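You operate a simulated robot arm through the tools that you are given. There is no shell and no other tool.

You are at the controls of a simulated robot arm. One attempt, no reset.

Task
Tilt the chuck to 45 degrees, line the torch up with the seam, then lower it; shut the shield.
Fine: height dial to the size printed on the pipe.

Only the result counts: the job must be done as asked and must still hold three seconds after the hand-in. Knocking over, shifting, dropping, spilling or breaking anything else fails it.

Robot
A 6-joint arm with a two-finger parallel gripper, fixed in place. Base frame: the origin is on the floor under the middle of its stand, x ahead of it, y to its left, z up. Readings come in m, rad, newtons and seconds.
With the tool pointing down near the work surface it reaches from about 0.26 to 0.64 m from the base axis. Its first joint turns from -2.007 to 2.007 rad. Payload 3.43 kg.
The TCP is the grasp point between the finger pads, 0.034 m short of the fingertips. In the tool frame z runs along the fingers and y along their closing line. The gripper opens to 0.128 m. The fingers are 0.024 m wide and 0.012 m thick; the gripper's body (0.048 by 0.13 m) begins 0.096 m behind the TCP.
Orientation is that of the tool frame in the base frame, as a unit quaternion [x, y, z, w]. With the fingers straight down and closing along the base's y, the tool's x points along the base's -x, its y along +y and its z along -z.

Tools
- The arm moves only by the tool move_arm. Its argument "rows" is one flat list of numbers, 7 for each row, row after row: the shift along the base's x, y, z in units of 300 mm (1.0 is 300 mm), then the turn, a rotation vector about the base's x, y, z in units of 60 degrees (1.0 is 60 degrees), then the closure in counts, from 0 (fully open) to 255 (shut). In form: [tx, ty, tz, rx, ry, rz, hand, tx, ty, tz, rx, ry, rz, hand, ...]. A call has 1 to 20 rows; each row is the pose to reach, as a shift and turn from the pose commanded when the call began. A call with a number of a shift or a turn outside -1 to 1 is refused whole. Each row takes 0.2 s and may step no farther than 0.05 m and 0.15 rad from the row before; otherwise, or with a gripper value out of range, the whole call is refused. Where a pose cannot be reached the arm comes as near as it can. A force on the tool above 40 N (or 10 N above the force at the start of the call, whichever is more), or a blocked arm, ends the call early, and 0.2 s more pass. The fingers move at their own pace (about 0.153 m/s each) and stop on an object; they squeeze with about 41 N. The grip force told is the motor's: it shows also when the fingers shut on nothing. Time passes only in rows, and 0.2 s behind the last, so rows that repeat a pose let the fingers close. It gives the time, the measured TCP pose, the force on the tool (base axes), the opening and the grip force at its end, in the units of the frame above (readings bear some noise), with the torque about the TCP (base axes, N m) and any sound that the robot's microphone picked up, and new pictures: "show" is both (left out), scene, wrist or none.
- Cameras (640 x 400 px; columns grow to the right, rows downward): "scene" is fixed at [0.4091, 0.6423, 1.6558]; the picture's right is [-1.00, -0.02, 0.00], its down [-0.01, 0.35, -0.94] and it looks along [0.02, -0.94, -0.35] (base axes); focal length 372 px, centre (320, 200). "wrist" rides on the gripper at [0.076, -0.011, -0.16] in the tool frame; the picture's right is [0.15, 0.99, 0.00], its down [-0.88, 0.13, -0.46] and it looks along [-0.45, 0.07, 0.89] (tool axes); focal length 234 px, centre (320, 200). There is no depth. A picture from a camera that has moved, and an enlarged one, comes with that camera's place and axes in the base frame and with its lens. The place of the scene camera against the robot may be out by one fixed shift of up to 0.018 m in any direction.
- raise_lower(by): slides the trunk up (or, below 0, down) by that many m; the arm rides with it, the base frame stays. It gives what a move gives, with no picture.
- zoom(camera, box): a new picture of the part [left, top, right, bottom] of that camera's present view, enlarged. It takes no simulated time.
- hand_in(): hands the job in; it is judged then, once.

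Nothing tells you positions but the pictures and the camera data. Unless the task says otherwise, let go and move clear before handing in.

The tools are called after "Call:" as a command line: name --argument value ..., lists and objects as JSON in quotes. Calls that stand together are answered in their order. move_arm: Moves the arm, as the interface text tells. Its arguments: {"type":"object","properties":{"rows":{"type":"array","items":{"type":"number"}},"show":{"type":"string","enum":["both","scene","wrist","none"]}},"required":["rows"]} The other tools are called the same way: raise_lower (by) moves the trunk up or down; zoom (camera, box) takes an enlarged picture of a part of a camera's view; hand_in () hands the job in.

At the start:

```text
t: 0.0
eef_pos: [0.101, -0.2891, 1.4376]
tcp_rot: [0.001, 1.0, 0.0, 0.0]
force: [1.1, 0.4, 0.3]
ft_torque: [0.0, 0.03, 0.0]
opening: 0.128
grasp_force: 0.0
trunk travel left (down, up): [-0.925, 0.065]
```

scene: 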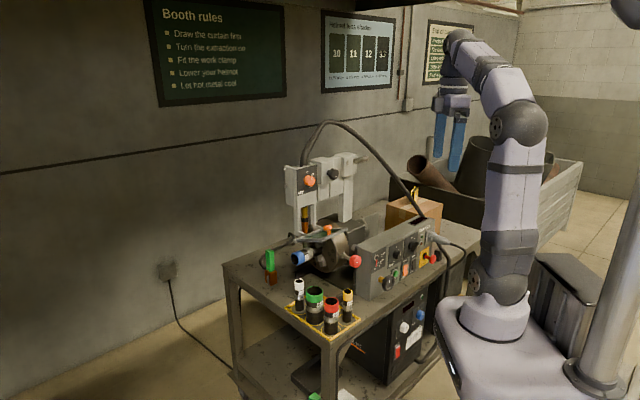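
wrist: 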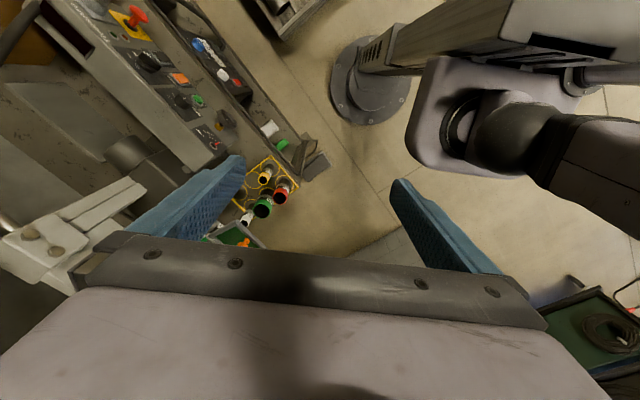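

I see a workbench cart with a control panel, a welding positioner/chuck with a torch column behind it, and several loose objects nearby. I'll zoom in to read everything before moving.

Call:
zoom --camera "scene" --box '[270, 140, 390, 215]'

Call:
zoom --camera "scene" --box '[250, 200, 378, 280]'

Call:
zoom --camera "scene" --box '[340, 200, 468, 300]'

Call:
zoom --camera "scene" --box '[140, 0, 480, 110]'

Call:
zoom --camera "wrist" --box '[0, 0, 320, 250]'

```text
5.33 times, centred on (330, 178) of scene
camera zoom: at [0.4091, 0.6423, 1.6558], right [-1.0, -0.02, 0.0], down [-0.01, 0.35, -0.94], along [0.02, -0.94, -0.35], focal length 1982 px, centre (267, 320)
```

zoom: 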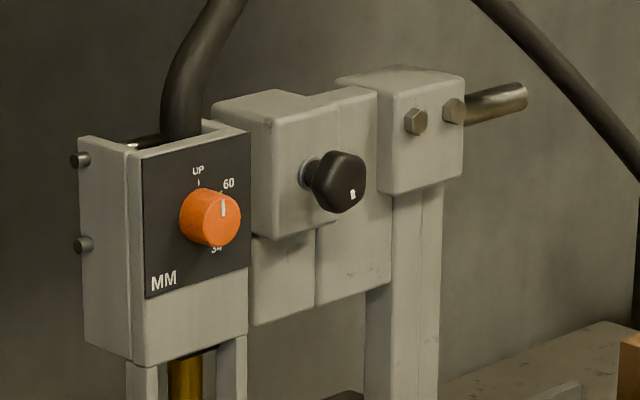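

```text
5.00 times, centred on (314, 240) of scene
camera zoom: at [0.4091, 0.6423, 1.6558], right [-1.0, -0.02, 0.0], down [-0.01, 0.35, -0.94], along [0.02, -0.94, -0.35], focal length 1858 px, centre (350, 0)
```

zoom: 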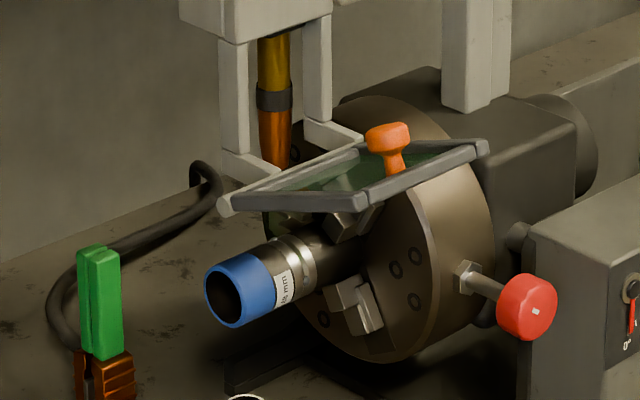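

```text
4.00 times, centred on (404, 250) of scene
camera zoom: at [0.4091, 0.6423, 1.6558], right [-1.0, -0.02, 0.0], down [-0.01, 0.35, -0.94], along [0.02, -0.94, -0.35], focal length 1486 px, centre (-16, 0)
```

zoom: 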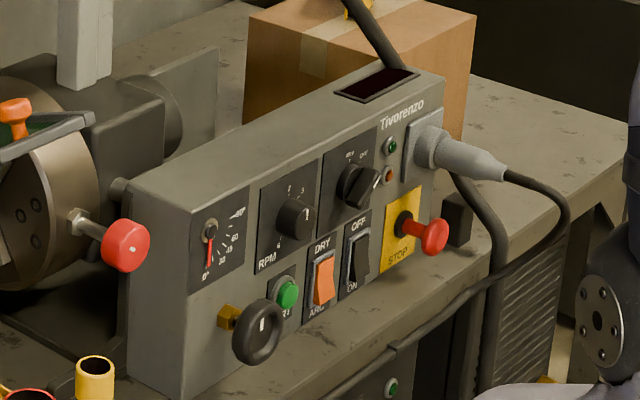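

```text
1.88 times, centred on (310, 55) of scene
camera zoom: at [0.4091, 0.6423, 1.6558], right [-1.0, -0.02, 0.0], down [-0.01, 0.35, -0.94], along [0.02, -0.94, -0.35], focal length 699 px, centre (339, 473)
```

zoom: 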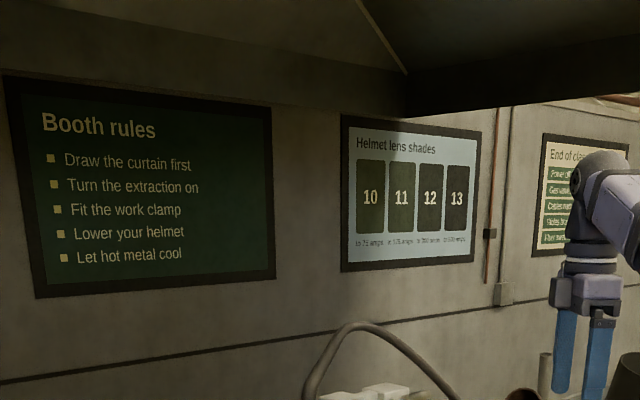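

```text
1.60 times, centred on (160, 125) of wrist
camera zoom: at [0.0246, -0.3012, 1.5972], right [-0.14, 0.99, 0.0], down [0.88, 0.13, 0.46], along [0.45, 0.07, -0.89], focal length 375 px, centre (576, 320)
```

zoom: 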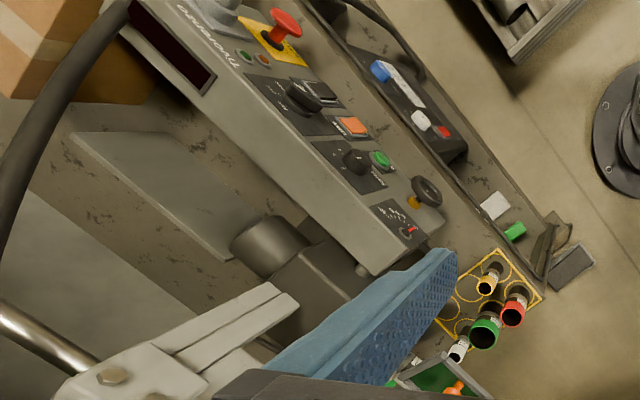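

I'm looking closer at the labels: the pipe's size, the height dial and the tilt gauge.

Call:
zoom --camera "scene" --box '[296, 164, 344, 194]'

Call:
zoom --camera "scene" --box '[288, 240, 328, 265]'

Call:
zoom --camera "scene" --box '[372, 245, 420, 295]'

Call:
zoom --camera "scene" --box '[290, 215, 370, 265]'

Call:
zoom --camera "scene" --box '[220, 240, 380, 340]'

Call:
zoom --camera "wrist" --box '[80, 0, 320, 150]'

```text
13.33 times, centred on (320, 179) of scene
camera zoom: at [0.4091, 0.6423, 1.6558], right [-1.0, -0.02, 0.0], down [-0.01, 0.35, -0.94], along [0.02, -0.94, -0.35], focal length 4954 px, centre (320, 480)
```

zoom: 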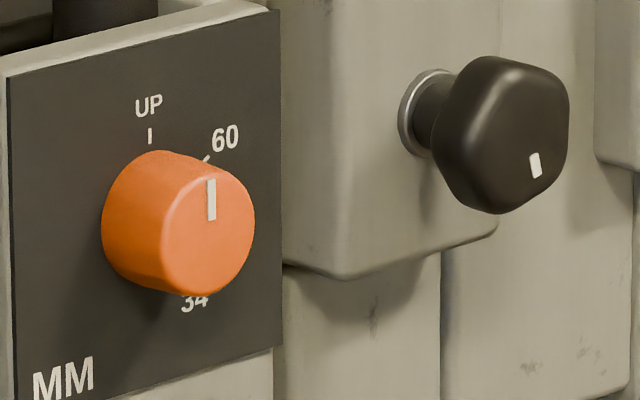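

```text
16.00 times, centred on (308, 252) of scene
camera zoom: at [0.4091, 0.6423, 1.6558], right [-1.0, -0.02, 0.0], down [-0.01, 0.35, -0.94], along [0.02, -0.94, -0.35], focal length 5945 px, centre (512, -640)
```

zoom: 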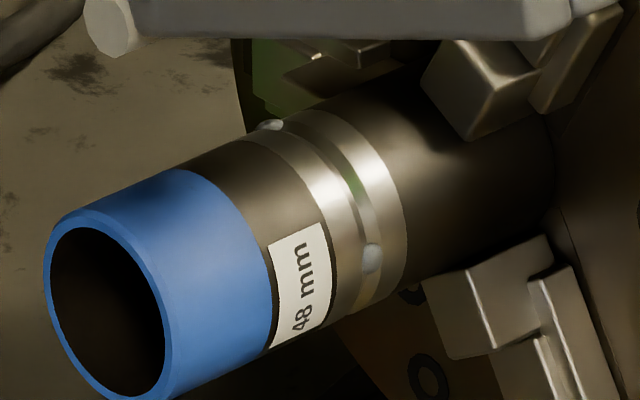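

```text
8.00 times, centred on (396, 270) of scene
camera zoom: at [0.4091, 0.6423, 1.6558], right [-1.0, -0.02, 0.0], down [-0.01, 0.35, -0.94], along [0.02, -0.94, -0.35], focal length 2972 px, centre (-288, -360)
```

zoom: 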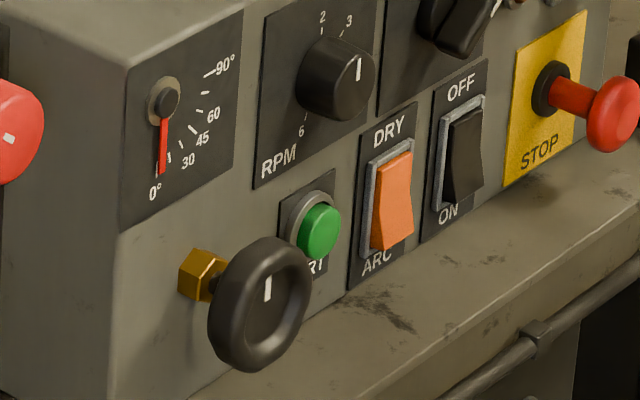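

```text
8.00 times, centred on (330, 240) of scene
camera zoom: at [0.4091, 0.6423, 1.6558], right [-1.0, -0.02, 0.0], down [-0.01, 0.35, -0.94], along [0.02, -0.94, -0.35], focal length 2972 px, centre (240, -120)
```

zoom: 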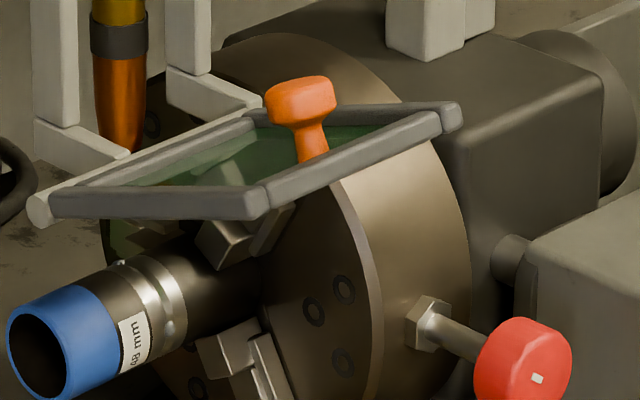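

```text
4.00 times, centred on (300, 290) of scene
camera zoom: at [0.4091, 0.6423, 1.6558], right [-1.0, -0.02, 0.0], down [-0.01, 0.35, -0.94], along [0.02, -0.94, -0.35], focal length 1486 px, centre (400, -160)
```

zoom: 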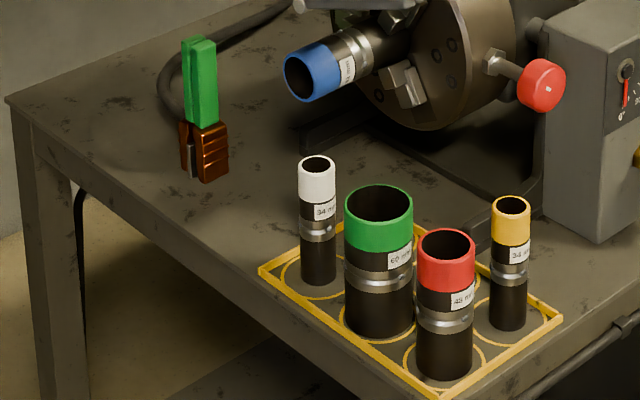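

```text
2.67 times, centred on (200, 75) of wrist
camera zoom: at [0.0246, -0.3012, 1.5972], right [-0.14, 0.99, 0.0], down [0.88, 0.13, 0.46], along [0.45, 0.07, -0.89], focal length 624 px, centre (640, 533)
```

zoom: 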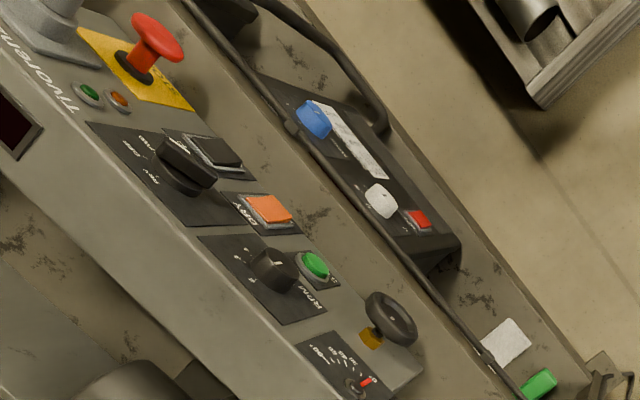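

The pipe in the chuck reads 48 mm and carries a blue ring, the tilt gauge is at 0° and the height dial is on UP. The cart lies towards -y, so I'll turn the wrist camera that way for closer views before touching anything.

Call:
move_arm --rows '[0, 0, 0, 0, 0, -0.14, 0, 0, 0, 0, 0, 0, -0.28, 0, 0, 0, 0, 0, 0, -0.42, 0, 0, 0, 0, 0, 0, -0.56, 0, 0, 0, 0, 0, 0, -0.7, 0, 0, 0, 0, 0, 0, -0.84, 0, 0, 0, 0, 0, 0, -0.84, 0]' --show "both"

```text
t: 1.6
eef_pos: [0.1007, -0.2897, 1.4377]
tcp_rot: [0.426, 0.905, 0.0, 0.001]
force: [0.4, -0.2, 0.0]
ft_torque: [0.02, -0.02, -0.03]
opening: 0.128
grasp_force: 0.0
trunk travel left (down, up): [-0.925, 0.065]
camera wrist: at [0.0439, -0.2384, 1.5972], right [0.67, 0.74, 0.0], down [0.66, -0.6, 0.46], along [0.34, -0.31, -0.89], focal length 234 px, centre (320, 200)
```

scene: 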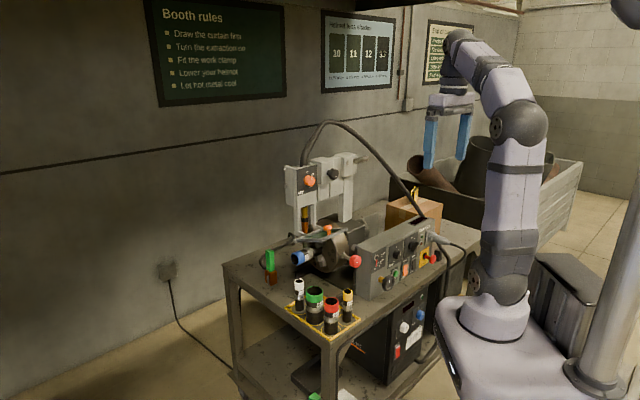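
wrist: 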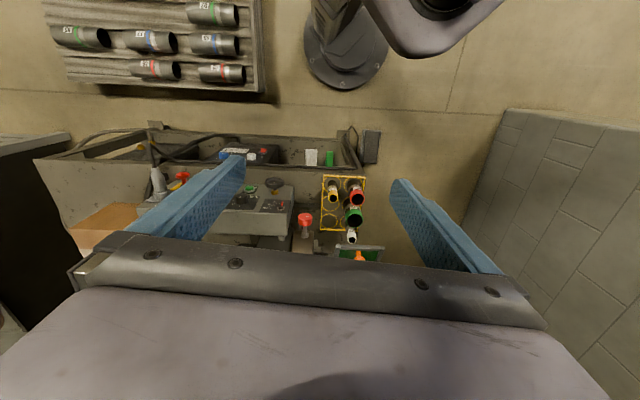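

The cart's long side lines up with this view, so the panel faces back toward the robot along roughly (-0.74, 0.67). I'll pitch the tool up to look at the chuck, shield and torch head.

Call:
move_arm --rows '[0, 0, 0, -0.0894, -0.0988, 0, 0, 0, 0, 0, -0.1788, -0.1976, 0, 0, 0, 0, 0, -0.2682, -0.2964, 0, 0, 0, 0, 0, -0.3576, -0.3952, 0, 0, 0, 0, 0, -0.447, -0.494, 0, 0, 0, 0, 0, -0.447, -0.494, 0, 0]' --show "both"

```text
t: 3.0
eef_pos: [0.093, -0.3213, 1.4483]
tcp_rot: [0.401, 0.85, -0.099, 0.327]
force: [0.5, 0.0, 0.4]
ft_torque: [0.0, 0.02, -0.01]
opening: 0.1278
grasp_force: 0.1
out of reach, approached as far as the arm can: row 4, 5, 6
trunk travel left (down, up): [-0.925, 0.065]
camera wrist: at [-0.0267, -0.2137, 1.5219], right [0.67, 0.74, 0.0], down [0.29, -0.26, 0.92], along [0.68, -0.62, -0.39], focal length 234 px, centre (320, 200)
```

scene: 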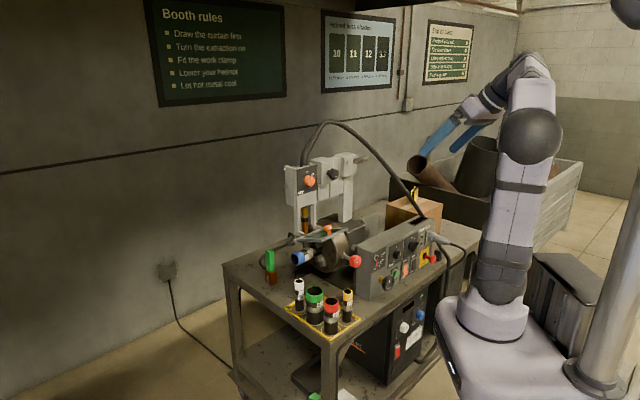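
wrist: 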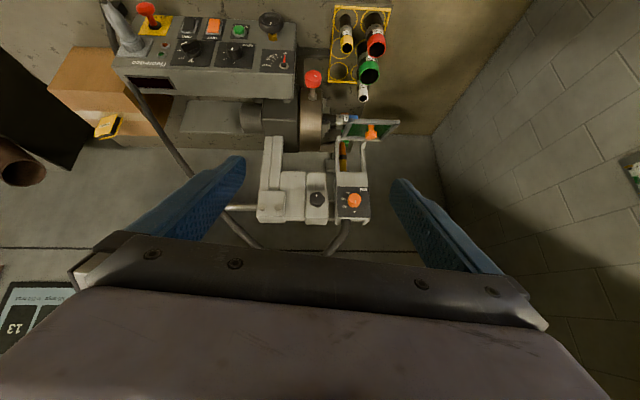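

The view is upside-down because the camera rides below the tool here, but it shows the whole machine. I'll zoom in.

Call:
zoom --camera "wrist" --box '[230, 90, 420, 250]'

Call:
zoom --camera "wrist" --box '[110, 0, 350, 150]'

```text
2.50 times, centred on (325, 170) of wrist
camera zoom: at [-0.0267, -0.2137, 1.5219], right [0.67, 0.74, 0.0], down [0.29, -0.26, 0.92], along [0.68, -0.62, -0.39], focal length 585 px, centre (308, 275)
```

zoom: 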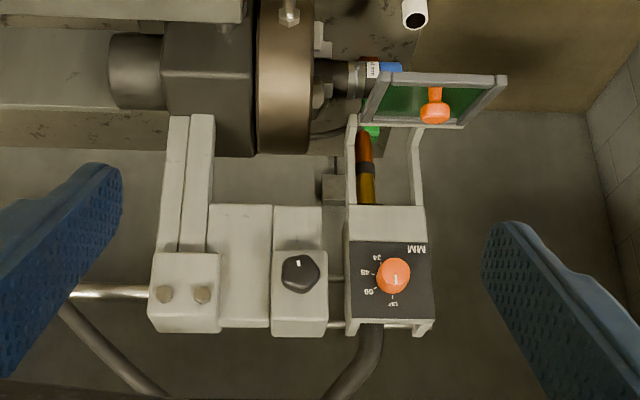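

```text
2.67 times, centred on (230, 75) of wrist
camera zoom: at [-0.0267, -0.2137, 1.5219], right [0.67, 0.74, 0.0], down [0.29, -0.26, 0.92], along [0.68, -0.62, -0.39], focal length 624 px, centre (560, 533)
```

zoom: 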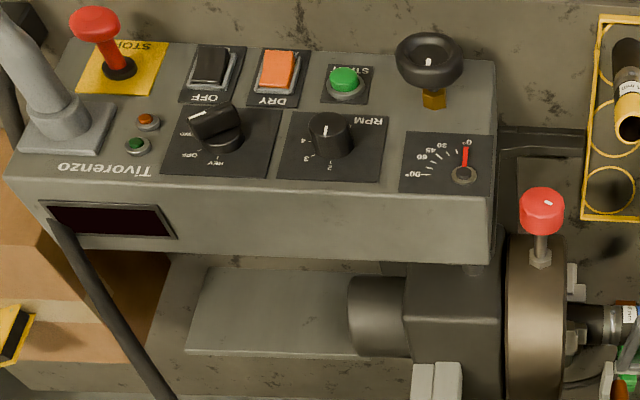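

The layout is clear now. The tilt wheel (white mark) sits under the gauge on the panel, and the chuck behind it tilts about the panel's normal. A black knob runs the torch cross-slide, and the orange height dial reads UP/60/48/34. I'll lower the trunk to see the panel and chuck closer up.

Call:
raise_lower --by -0.3

Call:
zoom --camera "wrist" --box '[0, 0, 640, 400]'

Call:
zoom --camera "scene" --box '[0, 0, 640, 400]'

```text
t: 6.0
eef_pos: [0.0927, -0.3202, 1.1479]
tcp_rot: [0.401, 0.85, -0.099, 0.327]
force: [-0.5, -0.3, 0.7]
ft_torque: [-0.03, 0.02, 0.01]
opening: 0.1281
grasp_force: 0.0
trunk travel left (down, up): [-0.625, 0.365]
```

```text
1.00 times, centred on (320, 200) of wrist (not enlarged: the box is as wide or as high as the picture)
camera zoom: at [-0.0268, -0.2136, 1.2221], right [0.67, 0.74, 0.0], down [0.29, -0.26, 0.92], along [0.68, -0.62, -0.39], focal length 234 px, centre (320, 200)
```

zoom: 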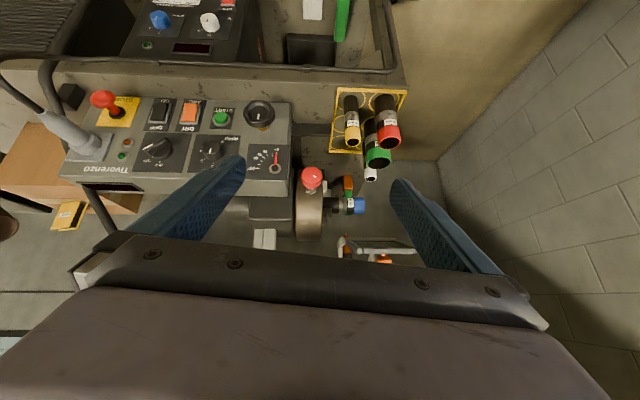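

```text
1.00 times, centred on (320, 200) of scene (not enlarged: the box is as wide or as high as the picture)
camera zoom: at [0.4091, 0.6423, 1.6558], right [-1.0, -0.02, 0.0], down [-0.01, 0.35, -0.94], along [0.02, -0.94, -0.35], focal length 372 px, centre (320, 200)
```

zoom: 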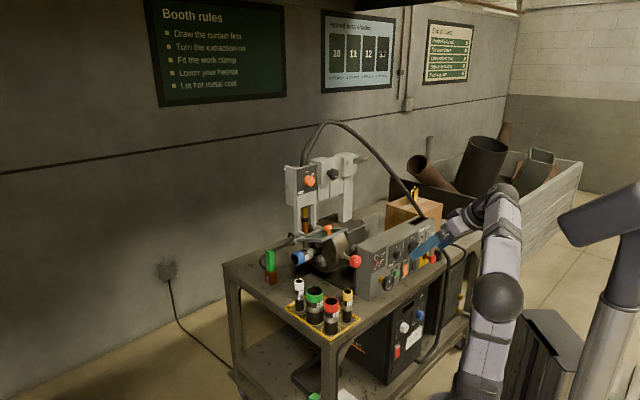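

Call:
zoom --camera "wrist" --box '[120, 70, 300, 220]'

Call:
zoom --camera "wrist" --box '[240, 130, 420, 270]'

Call:
zoom --camera "wrist" --box '[0, 0, 240, 150]'

```text
2.67 times, centred on (210, 145) of wrist
camera zoom: at [-0.0268, -0.2136, 1.2221], right [0.67, 0.74, 0.0], down [0.29, -0.26, 0.92], along [0.68, -0.62, -0.39], focal length 624 px, centre (613, 347)
```

zoom: 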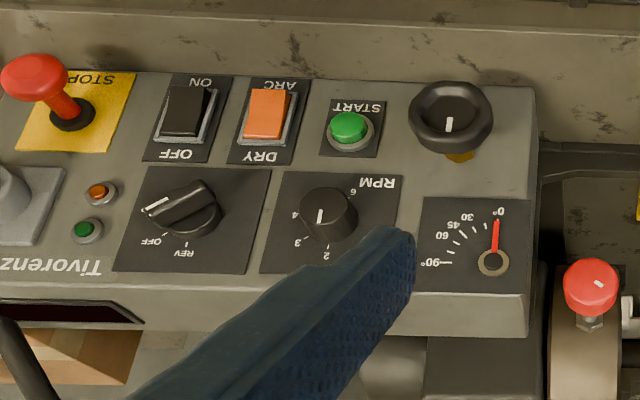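

```text
2.86 times, centred on (330, 200) of wrist
camera zoom: at [-0.0268, -0.2136, 1.2221], right [0.67, 0.74, 0.0], down [0.29, -0.26, 0.92], along [0.68, -0.62, -0.39], focal length 669 px, centre (291, 200)
```

zoom: 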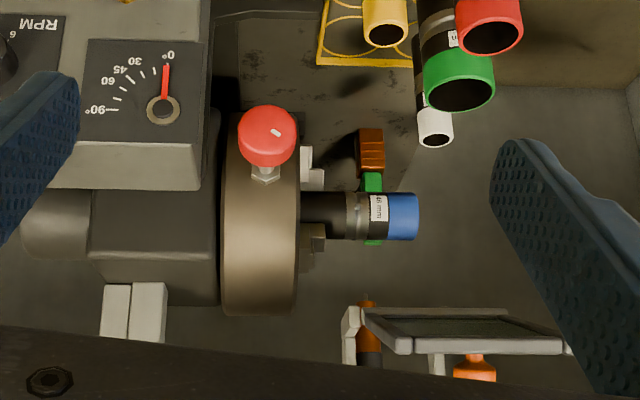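

```text
2.67 times, centred on (120, 75) of wrist
camera zoom: at [-0.0268, -0.2136, 1.2221], right [0.67, 0.74, 0.0], down [0.29, -0.26, 0.92], along [0.68, -0.62, -0.39], focal length 624 px, centre (853, 533)
```

zoom: 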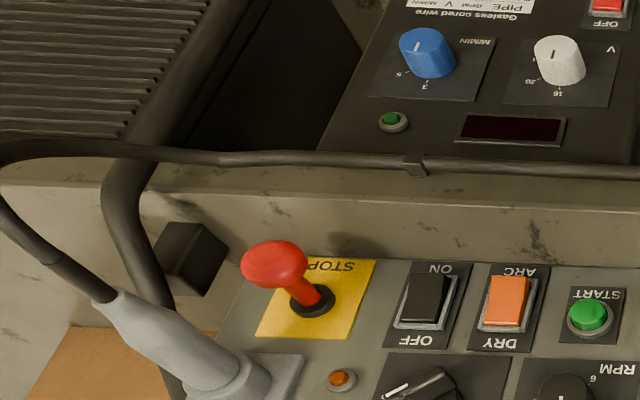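

The wheel centre is about (0.165, -0.556, 0.873), roughly 7 cm above the tabletop. The tilt axis seems to run through the gauge pivot. Before tilting I need to know whether the torch tip clears the pipe's sweep, so I'll raise the trunk a bit for that view.

Call:
raise_lower --by 0.13

Call:
zoom --camera "wrist" --box '[240, 90, 420, 240]'

Call:
zoom --camera "wrist" --box '[310, 130, 410, 210]'

```text
t: 7.6
eef_pos: [0.0922, -0.3202, 1.2779]
tcp_rot: [0.401, 0.85, -0.097, 0.327]
force: [-0.1, 0.9, -0.3]
ft_torque: [0.0, 0.02, -0.03]
opening: 0.1282
grasp_force: 0.0
trunk travel left (down, up): [-0.755, 0.235]
```

```text
2.67 times, centred on (330, 165) of wrist
camera zoom: at [-0.0268, -0.2136, 1.3521], right [0.67, 0.74, 0.0], down [0.29, -0.26, 0.92], along [0.68, -0.62, -0.39], focal length 624 px, centre (293, 293)
```

zoom: 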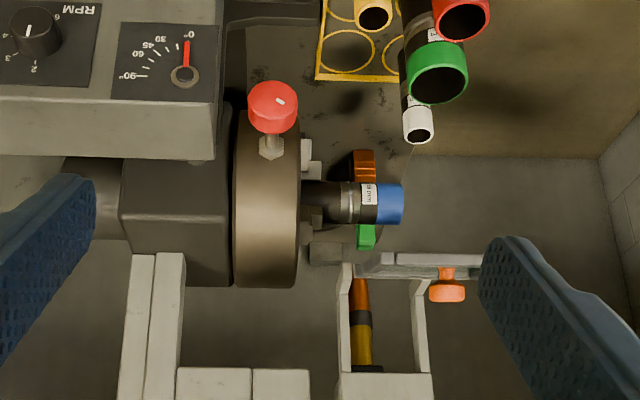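

```text
5.00 times, centred on (360, 170) of wrist
camera zoom: at [-0.0268, -0.2136, 1.3521], right [0.67, 0.74, 0.0], down [0.29, -0.26, 0.92], along [0.68, -0.62, -0.39], focal length 1171 px, centre (120, 350)
```

zoom: 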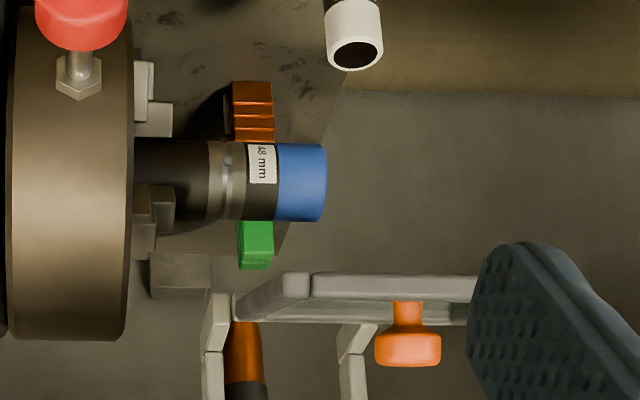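

I need a closer look at the torch tip against the pipe's swing path. I'll move the camera closer along the cart's axes, staying above the panel.

Call:
move_arm --rows '[0.119, -0.017, 0, 0, 0, 0, 0, 0.238, -0.035, 0, 0, 0, 0, 0, 0.357, -0.052, 0, 0, 0, 0, 0, 0.476, -0.069, 0, 0, 0, 0, 0, 0.476, -0.069, 0, 0, 0, 0, 0]' --show "both"

Call:
zoom --camera "wrist" --box '[200, 50, 440, 230]'

```text
t: 8.8
eef_pos: [0.2348, -0.3421, 1.2775]
tcp_rot: [0.401, 0.85, -0.099, 0.328]
force: [-0.2, 0.3, -0.2]
ft_torque: [0.01, -0.01, -0.01]
opening: 0.1281
grasp_force: 0.1
out of reach, approached as far as the arm can: row 1, 2
trunk travel left (down, up): [-0.755, 0.235]
camera wrist: at [0.1155, -0.2342, 1.3522], right [0.67, 0.74, 0.0], down [0.29, -0.26, 0.92], along [0.68, -0.62, -0.39], focal length 234 px, centre (320, 200)
```

scene: 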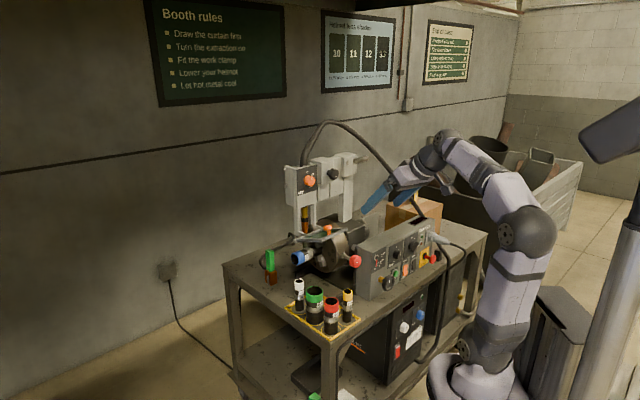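
wrist: 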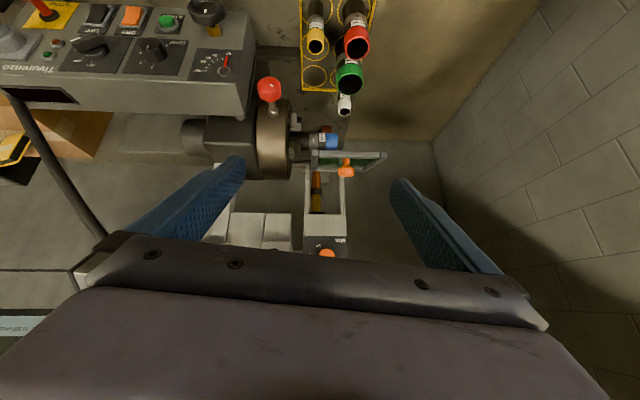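

```text
2.22 times, centred on (320, 140) of wrist
camera zoom: at [0.1155, -0.2342, 1.3522], right [0.67, 0.74, 0.0], down [0.29, -0.26, 0.92], along [0.68, -0.62, -0.39], focal length 520 px, centre (320, 333)
```

zoom: 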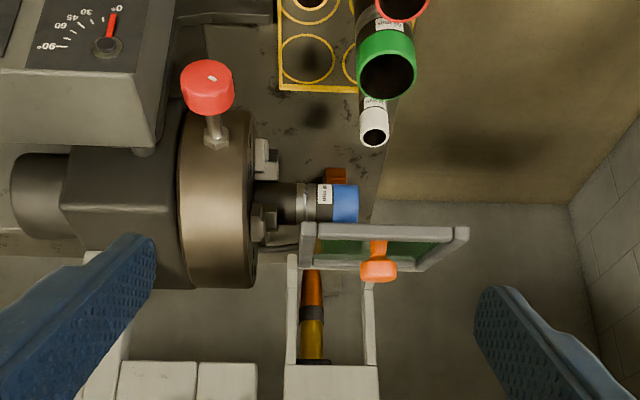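

The posts of the torch gantry sit on the chuck housing itself, so the torch should tilt along with the chuck. I measure the cart as turned about 46°. Next I'll level the tool toward the panel and back off in front of the wheel, still high up.

Call:
move_arm --rows '[-0.0888, -0.0705, 0, -0.1104, -0.0866, 0.0052, 0, -0.1777, -0.141, 0, -0.2208, -0.1732, 0.0104, 0, -0.2665, -0.2115, 0, -0.3312, -0.2598, 0.0156, 0, -0.3553, -0.282, 0, -0.4416, -0.3465, 0.0208, 0, -0.4442, -0.3525, 0, -0.552, -0.4331, 0.026, 0, -0.533, -0.423, 0, -0.6624, -0.5197, 0.0312, 0, -0.533, -0.423, 0, -0.6624, -0.5197, 0.0312, 0]' --show "both"

```text
t: 10.4
eef_pos: [0.1144, -0.4855, 1.2791]
tcp_rot: [0.265, 0.656, -0.264, 0.655]
force: [-0.1, 0.4, 0.3]
ft_torque: [0.02, 0.0, -0.04]
opening: 0.1279
grasp_force: 0.1
out of reach, approached as far as the arm can: row 5, 6, 7
trunk travel left (down, up): [-0.755, 0.235]
camera wrist: at [-0.0087, -0.3826, 1.2041], right [0.69, 0.71, -0.15], down [-0.24, 0.41, 0.88], along [0.69, -0.57, 0.45], focal length 234 px, centre (320, 200)
```

scene: 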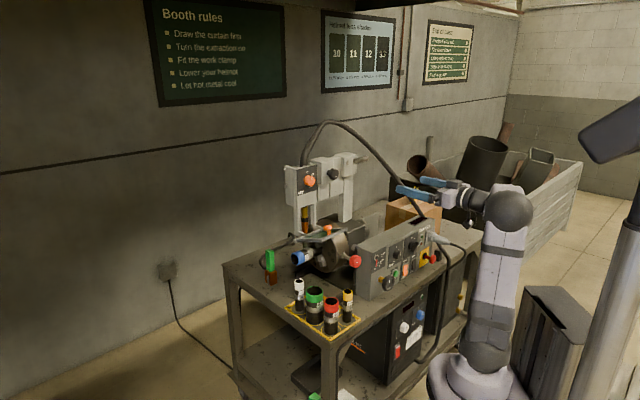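
wrist: 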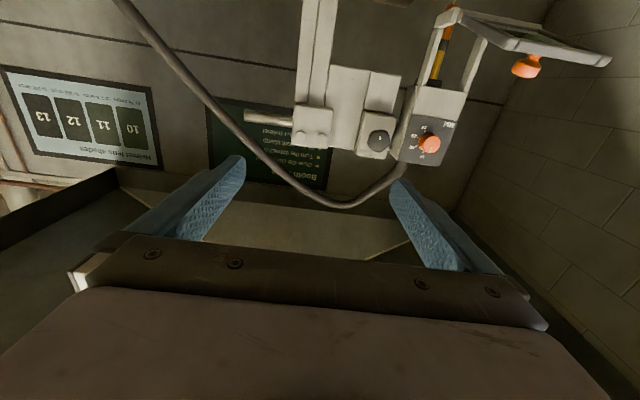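

The tool is level now and faces the panel. I'll lower the trunk to the wheel's height while the fingertips stay short of the table edge.

Call:
raise_lower --by -0.25

Call:
zoom --camera "wrist" --box '[0, 0, 640, 400]'

Call:
zoom --camera "scene" --box '[320, 130, 560, 380]'

```text
t: 13.0
eef_pos: [0.1142, -0.4848, 1.0283]
tcp_rot: [0.265, 0.656, -0.264, 0.656]
force: [0.1, 0.1, -1.1]
ft_torque: [0.03, -0.01, -0.02]
opening: 0.1281
grasp_force: 0.0
trunk travel left (down, up): [-0.505, 0.485]
```

```text
1.00 times, centred on (320, 200) of wrist (not enlarged: the box is as wide or as high as the picture)
camera zoom: at [-0.0088, -0.3828, 0.9541], right [0.69, 0.71, -0.15], down [-0.24, 0.41, 0.88], along [0.69, -0.57, 0.45], focal length 234 px, centre (320, 200)
```

zoom: 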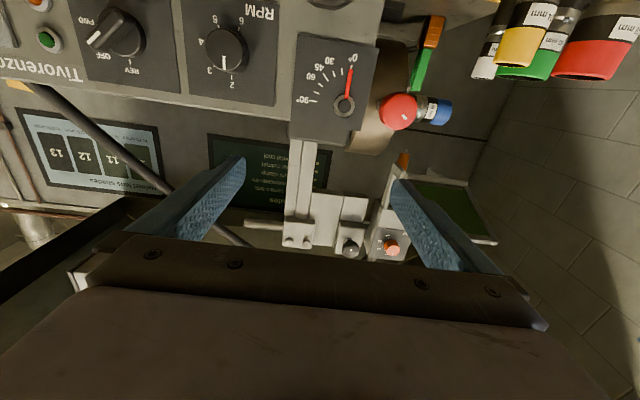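

```text
1.60 times, centred on (440, 255) of scene
camera zoom: at [0.4091, 0.6423, 1.6558], right [-1.0, -0.02, 0.0], down [-0.01, 0.35, -0.94], along [0.02, -0.94, -0.35], focal length 594 px, centre (128, 112)
```

zoom: 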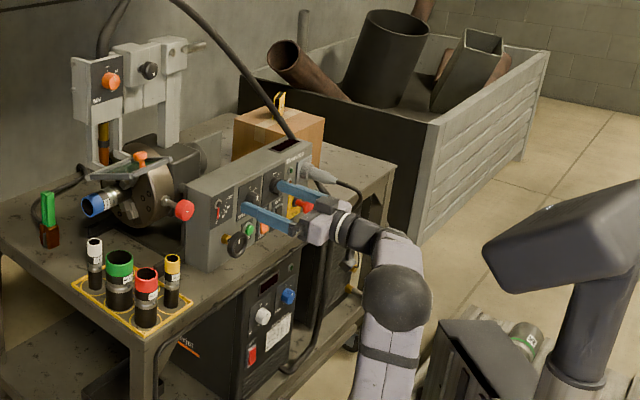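

Call:
raise_lower --by -0.155

Call:
zoom --camera "wrist" --box '[0, 0, 640, 400]'

Call:
zoom --camera "scene" --box '[360, 220, 480, 320]'

```text
t: 14.8
eef_pos: [0.1134, -0.4852, 0.8733]
tcp_rot: [0.266, 0.656, -0.264, 0.655]
force: [-0.2, -0.1, 0.3]
ft_torque: [-0.01, 0.0, -0.01]
opening: 0.128
grasp_force: 0.1
trunk travel left (down, up): [-0.35, 0.64]
```

```text
1.00 times, centred on (320, 200) of wrist (not enlarged: the box is as wide or as high as the picture)
camera zoom: at [-0.0088, -0.3828, 0.7991], right [0.69, 0.71, -0.15], down [-0.24, 0.41, 0.88], along [0.69, -0.57, 0.45], focal length 234 px, centre (320, 200)
```

zoom: 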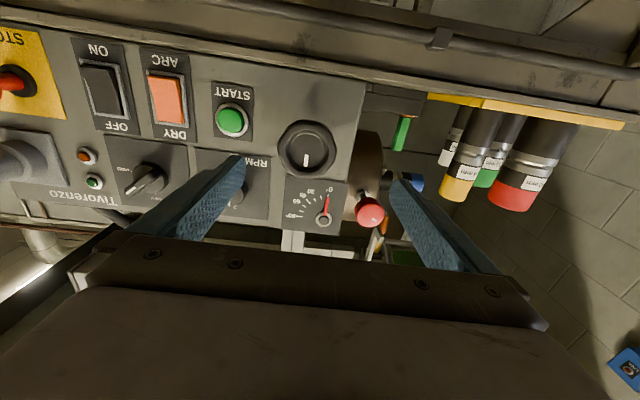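

```text
4.00 times, centred on (420, 270) of scene
camera zoom: at [0.4091, 0.6423, 1.6558], right [-1.0, -0.02, 0.0], down [-0.01, 0.35, -0.94], along [0.02, -0.94, -0.35], focal length 1486 px, centre (-80, -80)
```

zoom: 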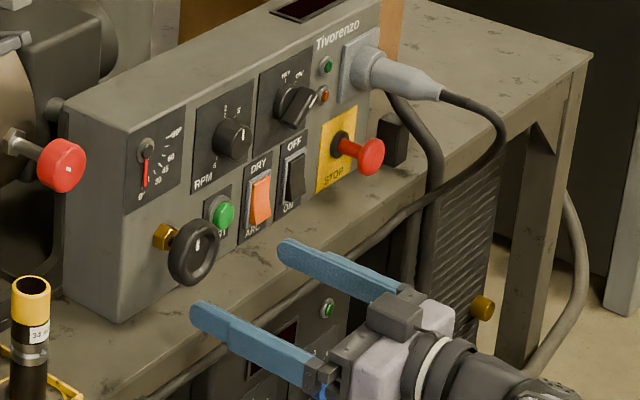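

The wheel sits just ahead of the open fingers. I'll shift a little sideways and forward, then check the alignment before closing in.

Call:
move_arm --rows '[0.0337, -0.1093, -0.0267, 0, 0, 0, 0, 0.0337, -0.1093, -0.0267, 0, 0, 0, 0]' --show "both"

```text
t: 15.3
eef_pos: [0.1234, -0.5185, 0.8647]
tcp_rot: [0.265, 0.656, -0.264, 0.656]
force: [-0.1, -0.5, -0.2]
ft_torque: [0.01, -0.02, -0.06]
opening: 0.1281
grasp_force: 0.1
trunk travel left (down, up): [-0.35, 0.64]
camera wrist: at [0.0018, -0.4163, 0.7908], right [0.69, 0.71, -0.14], down [-0.24, 0.41, 0.88], along [0.69, -0.57, 0.45], focal length 234 px, centre (320, 200)
```

scene: 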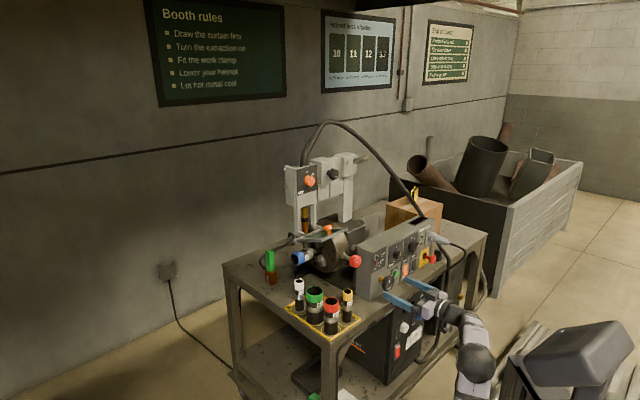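
wrist: 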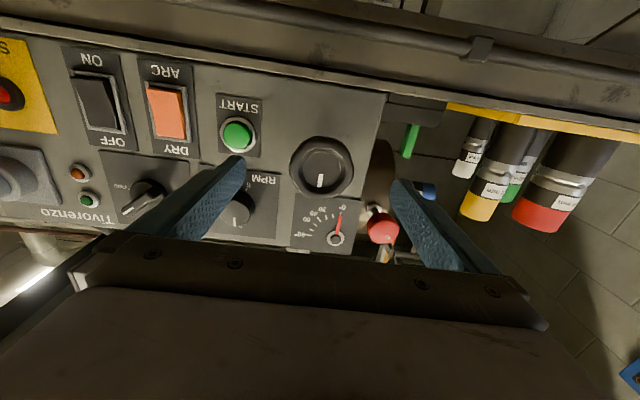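

The wheel's front face is at about (0.160, -0.553, 0.862) and the fingers are centred on it. I'll advance 4 cm so the pads straddle the rim, then close.

Call:
move_arm --rows '[0.0515, -0.0498, -0.008, 0, 0, 0, 0, 0.103, -0.0996, -0.008, 0, 0, 0, 0, 0.103, -0.0996, -0.008, 0, 0, 0, 0, 0.103, -0.0996, -0.008, 0, 0, 0, 255, 0.103, -0.0996, -0.008, 0, 0, 0, 255, 0.103, -0.0996, -0.008, 0, 0, 0, 255]' --show "both"

Call:
zoom --camera "scene" --box '[360, 220, 480, 320]'

```text
t: 16.8
eef_pos: [0.1568, -0.5467, 0.8635]
tcp_rot: [0.264, 0.656, -0.264, 0.655]
force: [5.3, 4.9, -1.0]
ft_torque: [-0.09, -0.03, 0.02]
opening: 0.0637
grasp_force: 44.8
trunk travel left (down, up): [-0.35, 0.64]
camera wrist: at [0.0337, -0.4452, 0.7888], right [0.68, 0.71, -0.15], down [-0.24, 0.41, 0.88], along [0.69, -0.57, 0.45], focal length 234 px, centre (320, 200)
```

scene: 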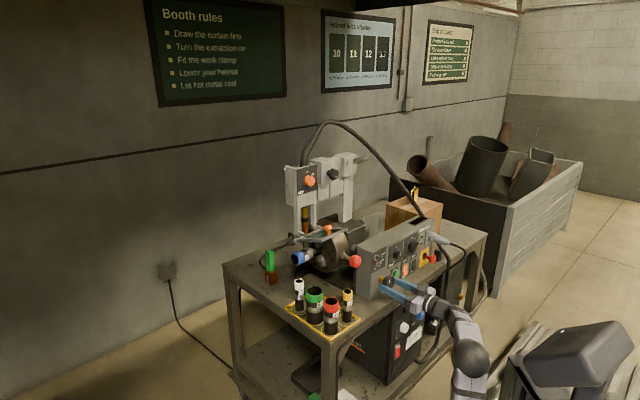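
wrist: 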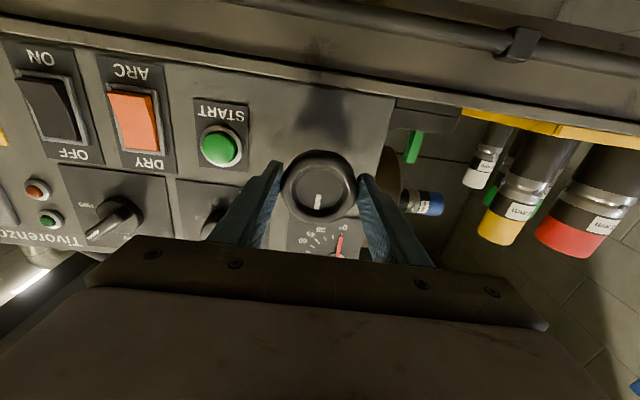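

```text
4.00 times, centred on (420, 270) of scene
camera zoom: at [0.4091, 0.6423, 1.6558], right [-1.0, -0.02, 0.0], down [-0.01, 0.35, -0.94], along [0.02, -0.94, -0.35], focal length 1486 px, centre (-80, -80)
```

zoom: 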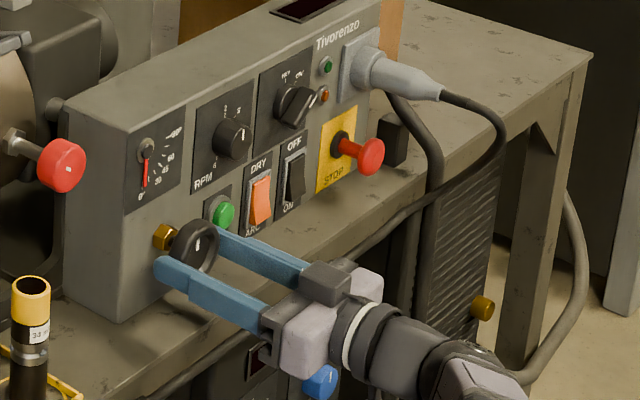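

I have the wheel firmly at 0.064 m. I'll try a small clockwise turn about its axis and watch the gauge.

Call:
move_arm --rows '[0, 0, 0, 0.0959, -0.0927, 0, 255, 0, 0, 0, 0.1918, -0.1854, 0, 255, 0, 0, 0, 0.2877, -0.2781, 0, 255, 0, 0, 0, 0.2877, -0.2781, 0, 255]' --show "wrist"

Call:
zoom --camera "scene" --box '[360, 220, 480, 320]'

Call:
zoom --camera "scene" --box '[270, 140, 410, 280]'

```text
t: 17.8
eef_pos: [0.1568, -0.5453, 0.8647]
tcp_rot: [0.393, 0.587, -0.122, 0.697]
force: [15.0, 9.7, 0.5]
ft_torque: [-0.9, 1.03, -0.51]
opening: 0.064
grasp_force: 44.9
trunk travel left (down, up): [-0.35, 0.64]
camera wrist: at [0.0564, -0.4218, 0.7916], right [0.67, 0.7, 0.27], down [-0.49, 0.14, 0.86], along [0.56, -0.7, 0.44], focal length 234 px, centre (320, 200)
```

wrist: 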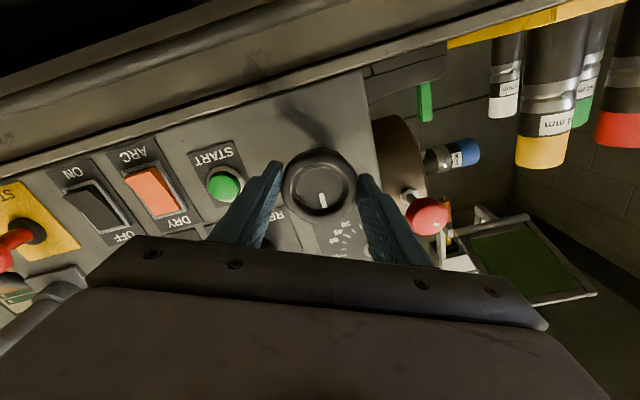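

```text
4.00 times, centred on (420, 270) of scene
camera zoom: at [0.4091, 0.6423, 1.6558], right [-1.0, -0.02, 0.0], down [-0.01, 0.35, -0.94], along [0.02, -0.94, -0.35], focal length 1486 px, centre (-80, -80)
```

zoom: 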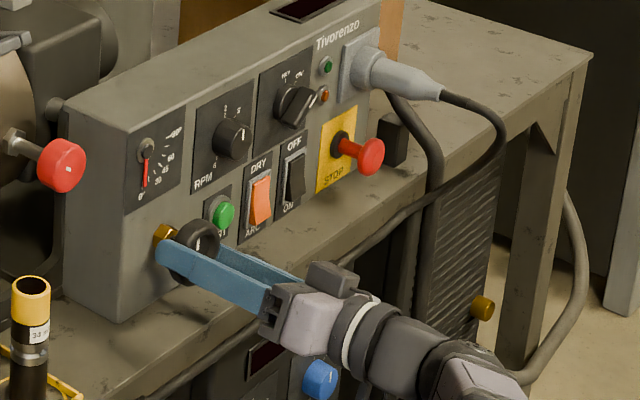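

```text
2.86 times, centred on (340, 210) of scene
camera zoom: at [0.4091, 0.6423, 1.6558], right [-1.0, -0.02, 0.0], down [-0.01, 0.35, -0.94], along [0.02, -0.94, -0.35], focal length 1062 px, centre (263, 171)
```

zoom: 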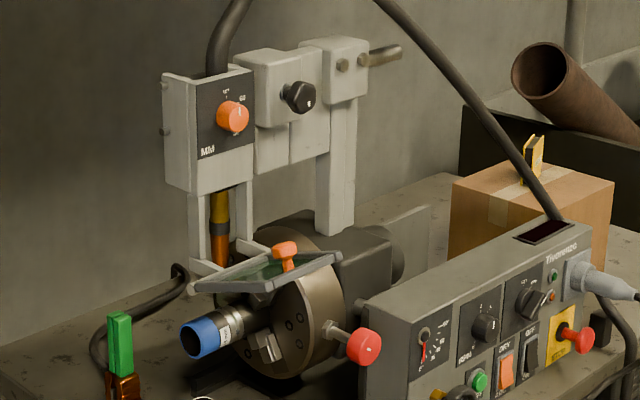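

Call:
zoom --camera "wrist" --box '[260, 130, 400, 260]'

Call:
zoom --camera "scene" --box '[365, 250, 415, 300]'

```text
3.08 times, centred on (330, 195) of wrist
camera zoom: at [0.0564, -0.4218, 0.7916], right [0.67, 0.7, 0.27], down [-0.49, 0.14, 0.86], along [0.56, -0.7, 0.44], focal length 720 px, centre (289, 215)
```

zoom: 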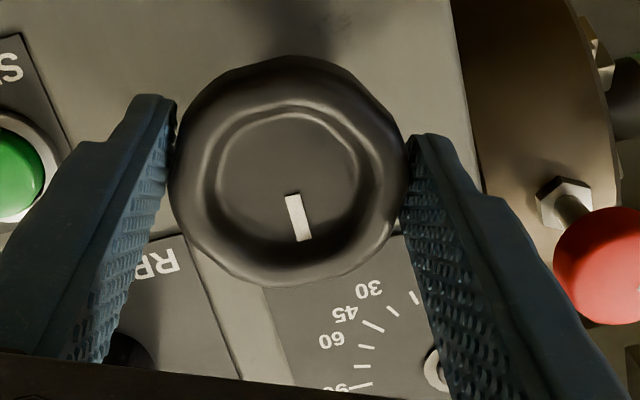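

```text
8.00 times, centred on (390, 275) of scene
camera zoom: at [0.4091, 0.6423, 1.6558], right [-1.0, -0.02, 0.0], down [-0.01, 0.35, -0.94], along [0.02, -0.94, -0.35], focal length 2972 px, centre (-240, -400)
```

zoom: 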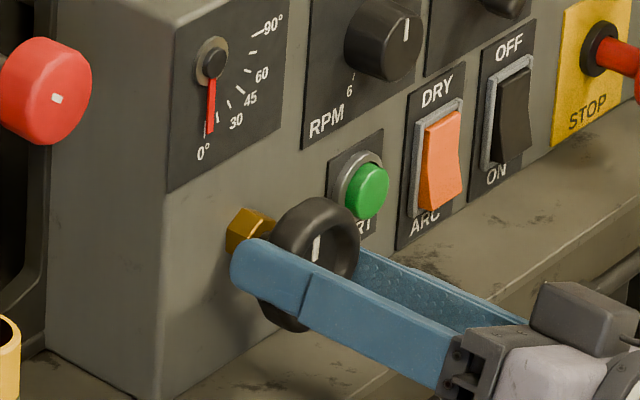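

Turning clockwise meets resistance of about 1.4 N·m and the needle stays at 0°, so that looks like the stop. I'll try the other direction.

Call:
move_arm --rows '[0, 0, 0, -0.0959, 0.0927, 0, 255, 0, 0, 0, -0.1918, 0.1854, 0, 255, 0, 0, 0, -0.2877, 0.2781, 0, 255, 0, 0, 0, -0.3836, 0.3708, 0, 255, 0, 0, 0, -0.4795, 0.4635, 0, 255, 0, 0, 0, -0.5754, 0.5562, 0, 255, 0, 0, 0, -0.5754, 0.5562, 0, 255]' --show "wrist"

Call:
zoom --camera "scene" --box '[365, 250, 415, 300]'

Call:
zoom --camera "scene" --box '[270, 140, 410, 280]'

Call:
zoom --camera "wrist" --box '[260, 130, 400, 260]'

```text
t: 19.4
eef_pos: [0.1553, -0.5471, 0.865]
tcp_rot: [0.122, 0.696, -0.397, 0.586]
force: [15.4, -5.0, 9.9]
ft_torque: [-0.34, -0.37, -0.76]
opening: 0.0634
grasp_force: 45.2
trunk travel left (down, up): [-0.35, 0.64]
camera wrist: at [0.0125, -0.467, 0.8009], right [0.59, 0.61, -0.54], down [0.01, 0.66, 0.75], along [0.81, -0.44, 0.38], focal length 234 px, centre (320, 200)
```

wrist: 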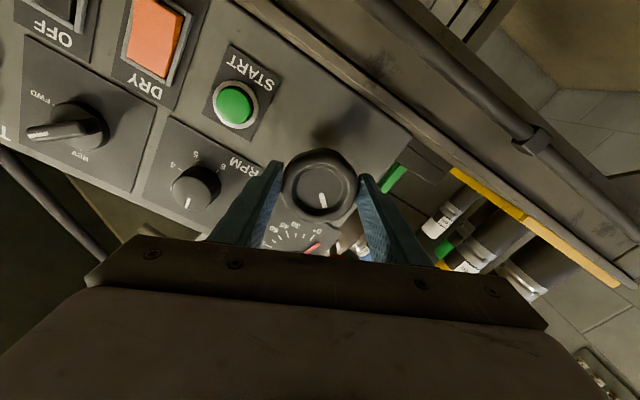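

```text
8.00 times, centred on (390, 275) of scene
camera zoom: at [0.4091, 0.6423, 1.6558], right [-1.0, -0.02, 0.0], down [-0.01, 0.35, -0.94], along [0.02, -0.94, -0.35], focal length 2972 px, centre (-240, -400)
```

zoom: 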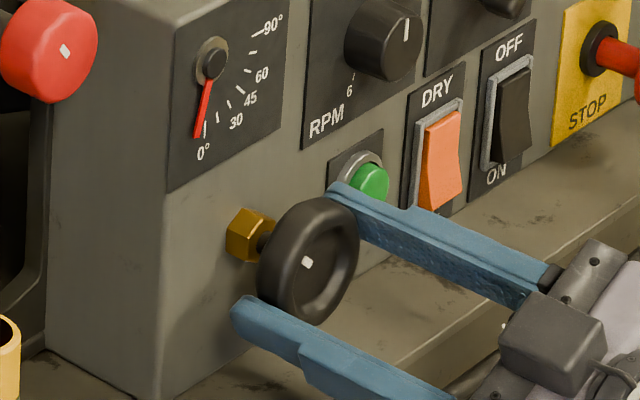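

```text
2.86 times, centred on (340, 210) of scene
camera zoom: at [0.4091, 0.6423, 1.6558], right [-1.0, -0.02, 0.0], down [-0.01, 0.35, -0.94], along [0.02, -0.94, -0.35], focal length 1062 px, centre (263, 171)
```

zoom: 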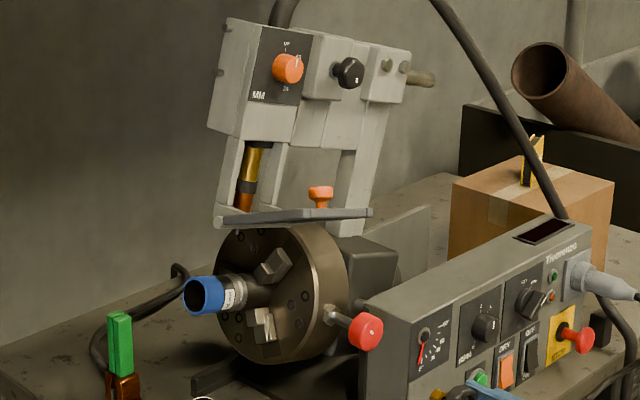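

```text
3.08 times, centred on (330, 195) of wrist
camera zoom: at [0.0125, -0.467, 0.8009], right [0.59, 0.61, -0.54], down [0.01, 0.66, 0.75], along [0.81, -0.44, 0.38], focal length 720 px, centre (289, 215)
```

zoom: 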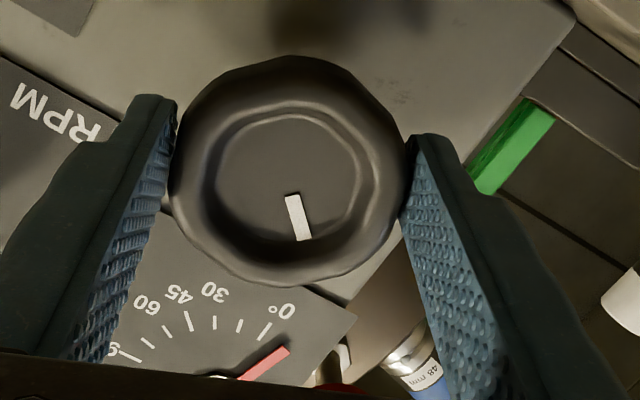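

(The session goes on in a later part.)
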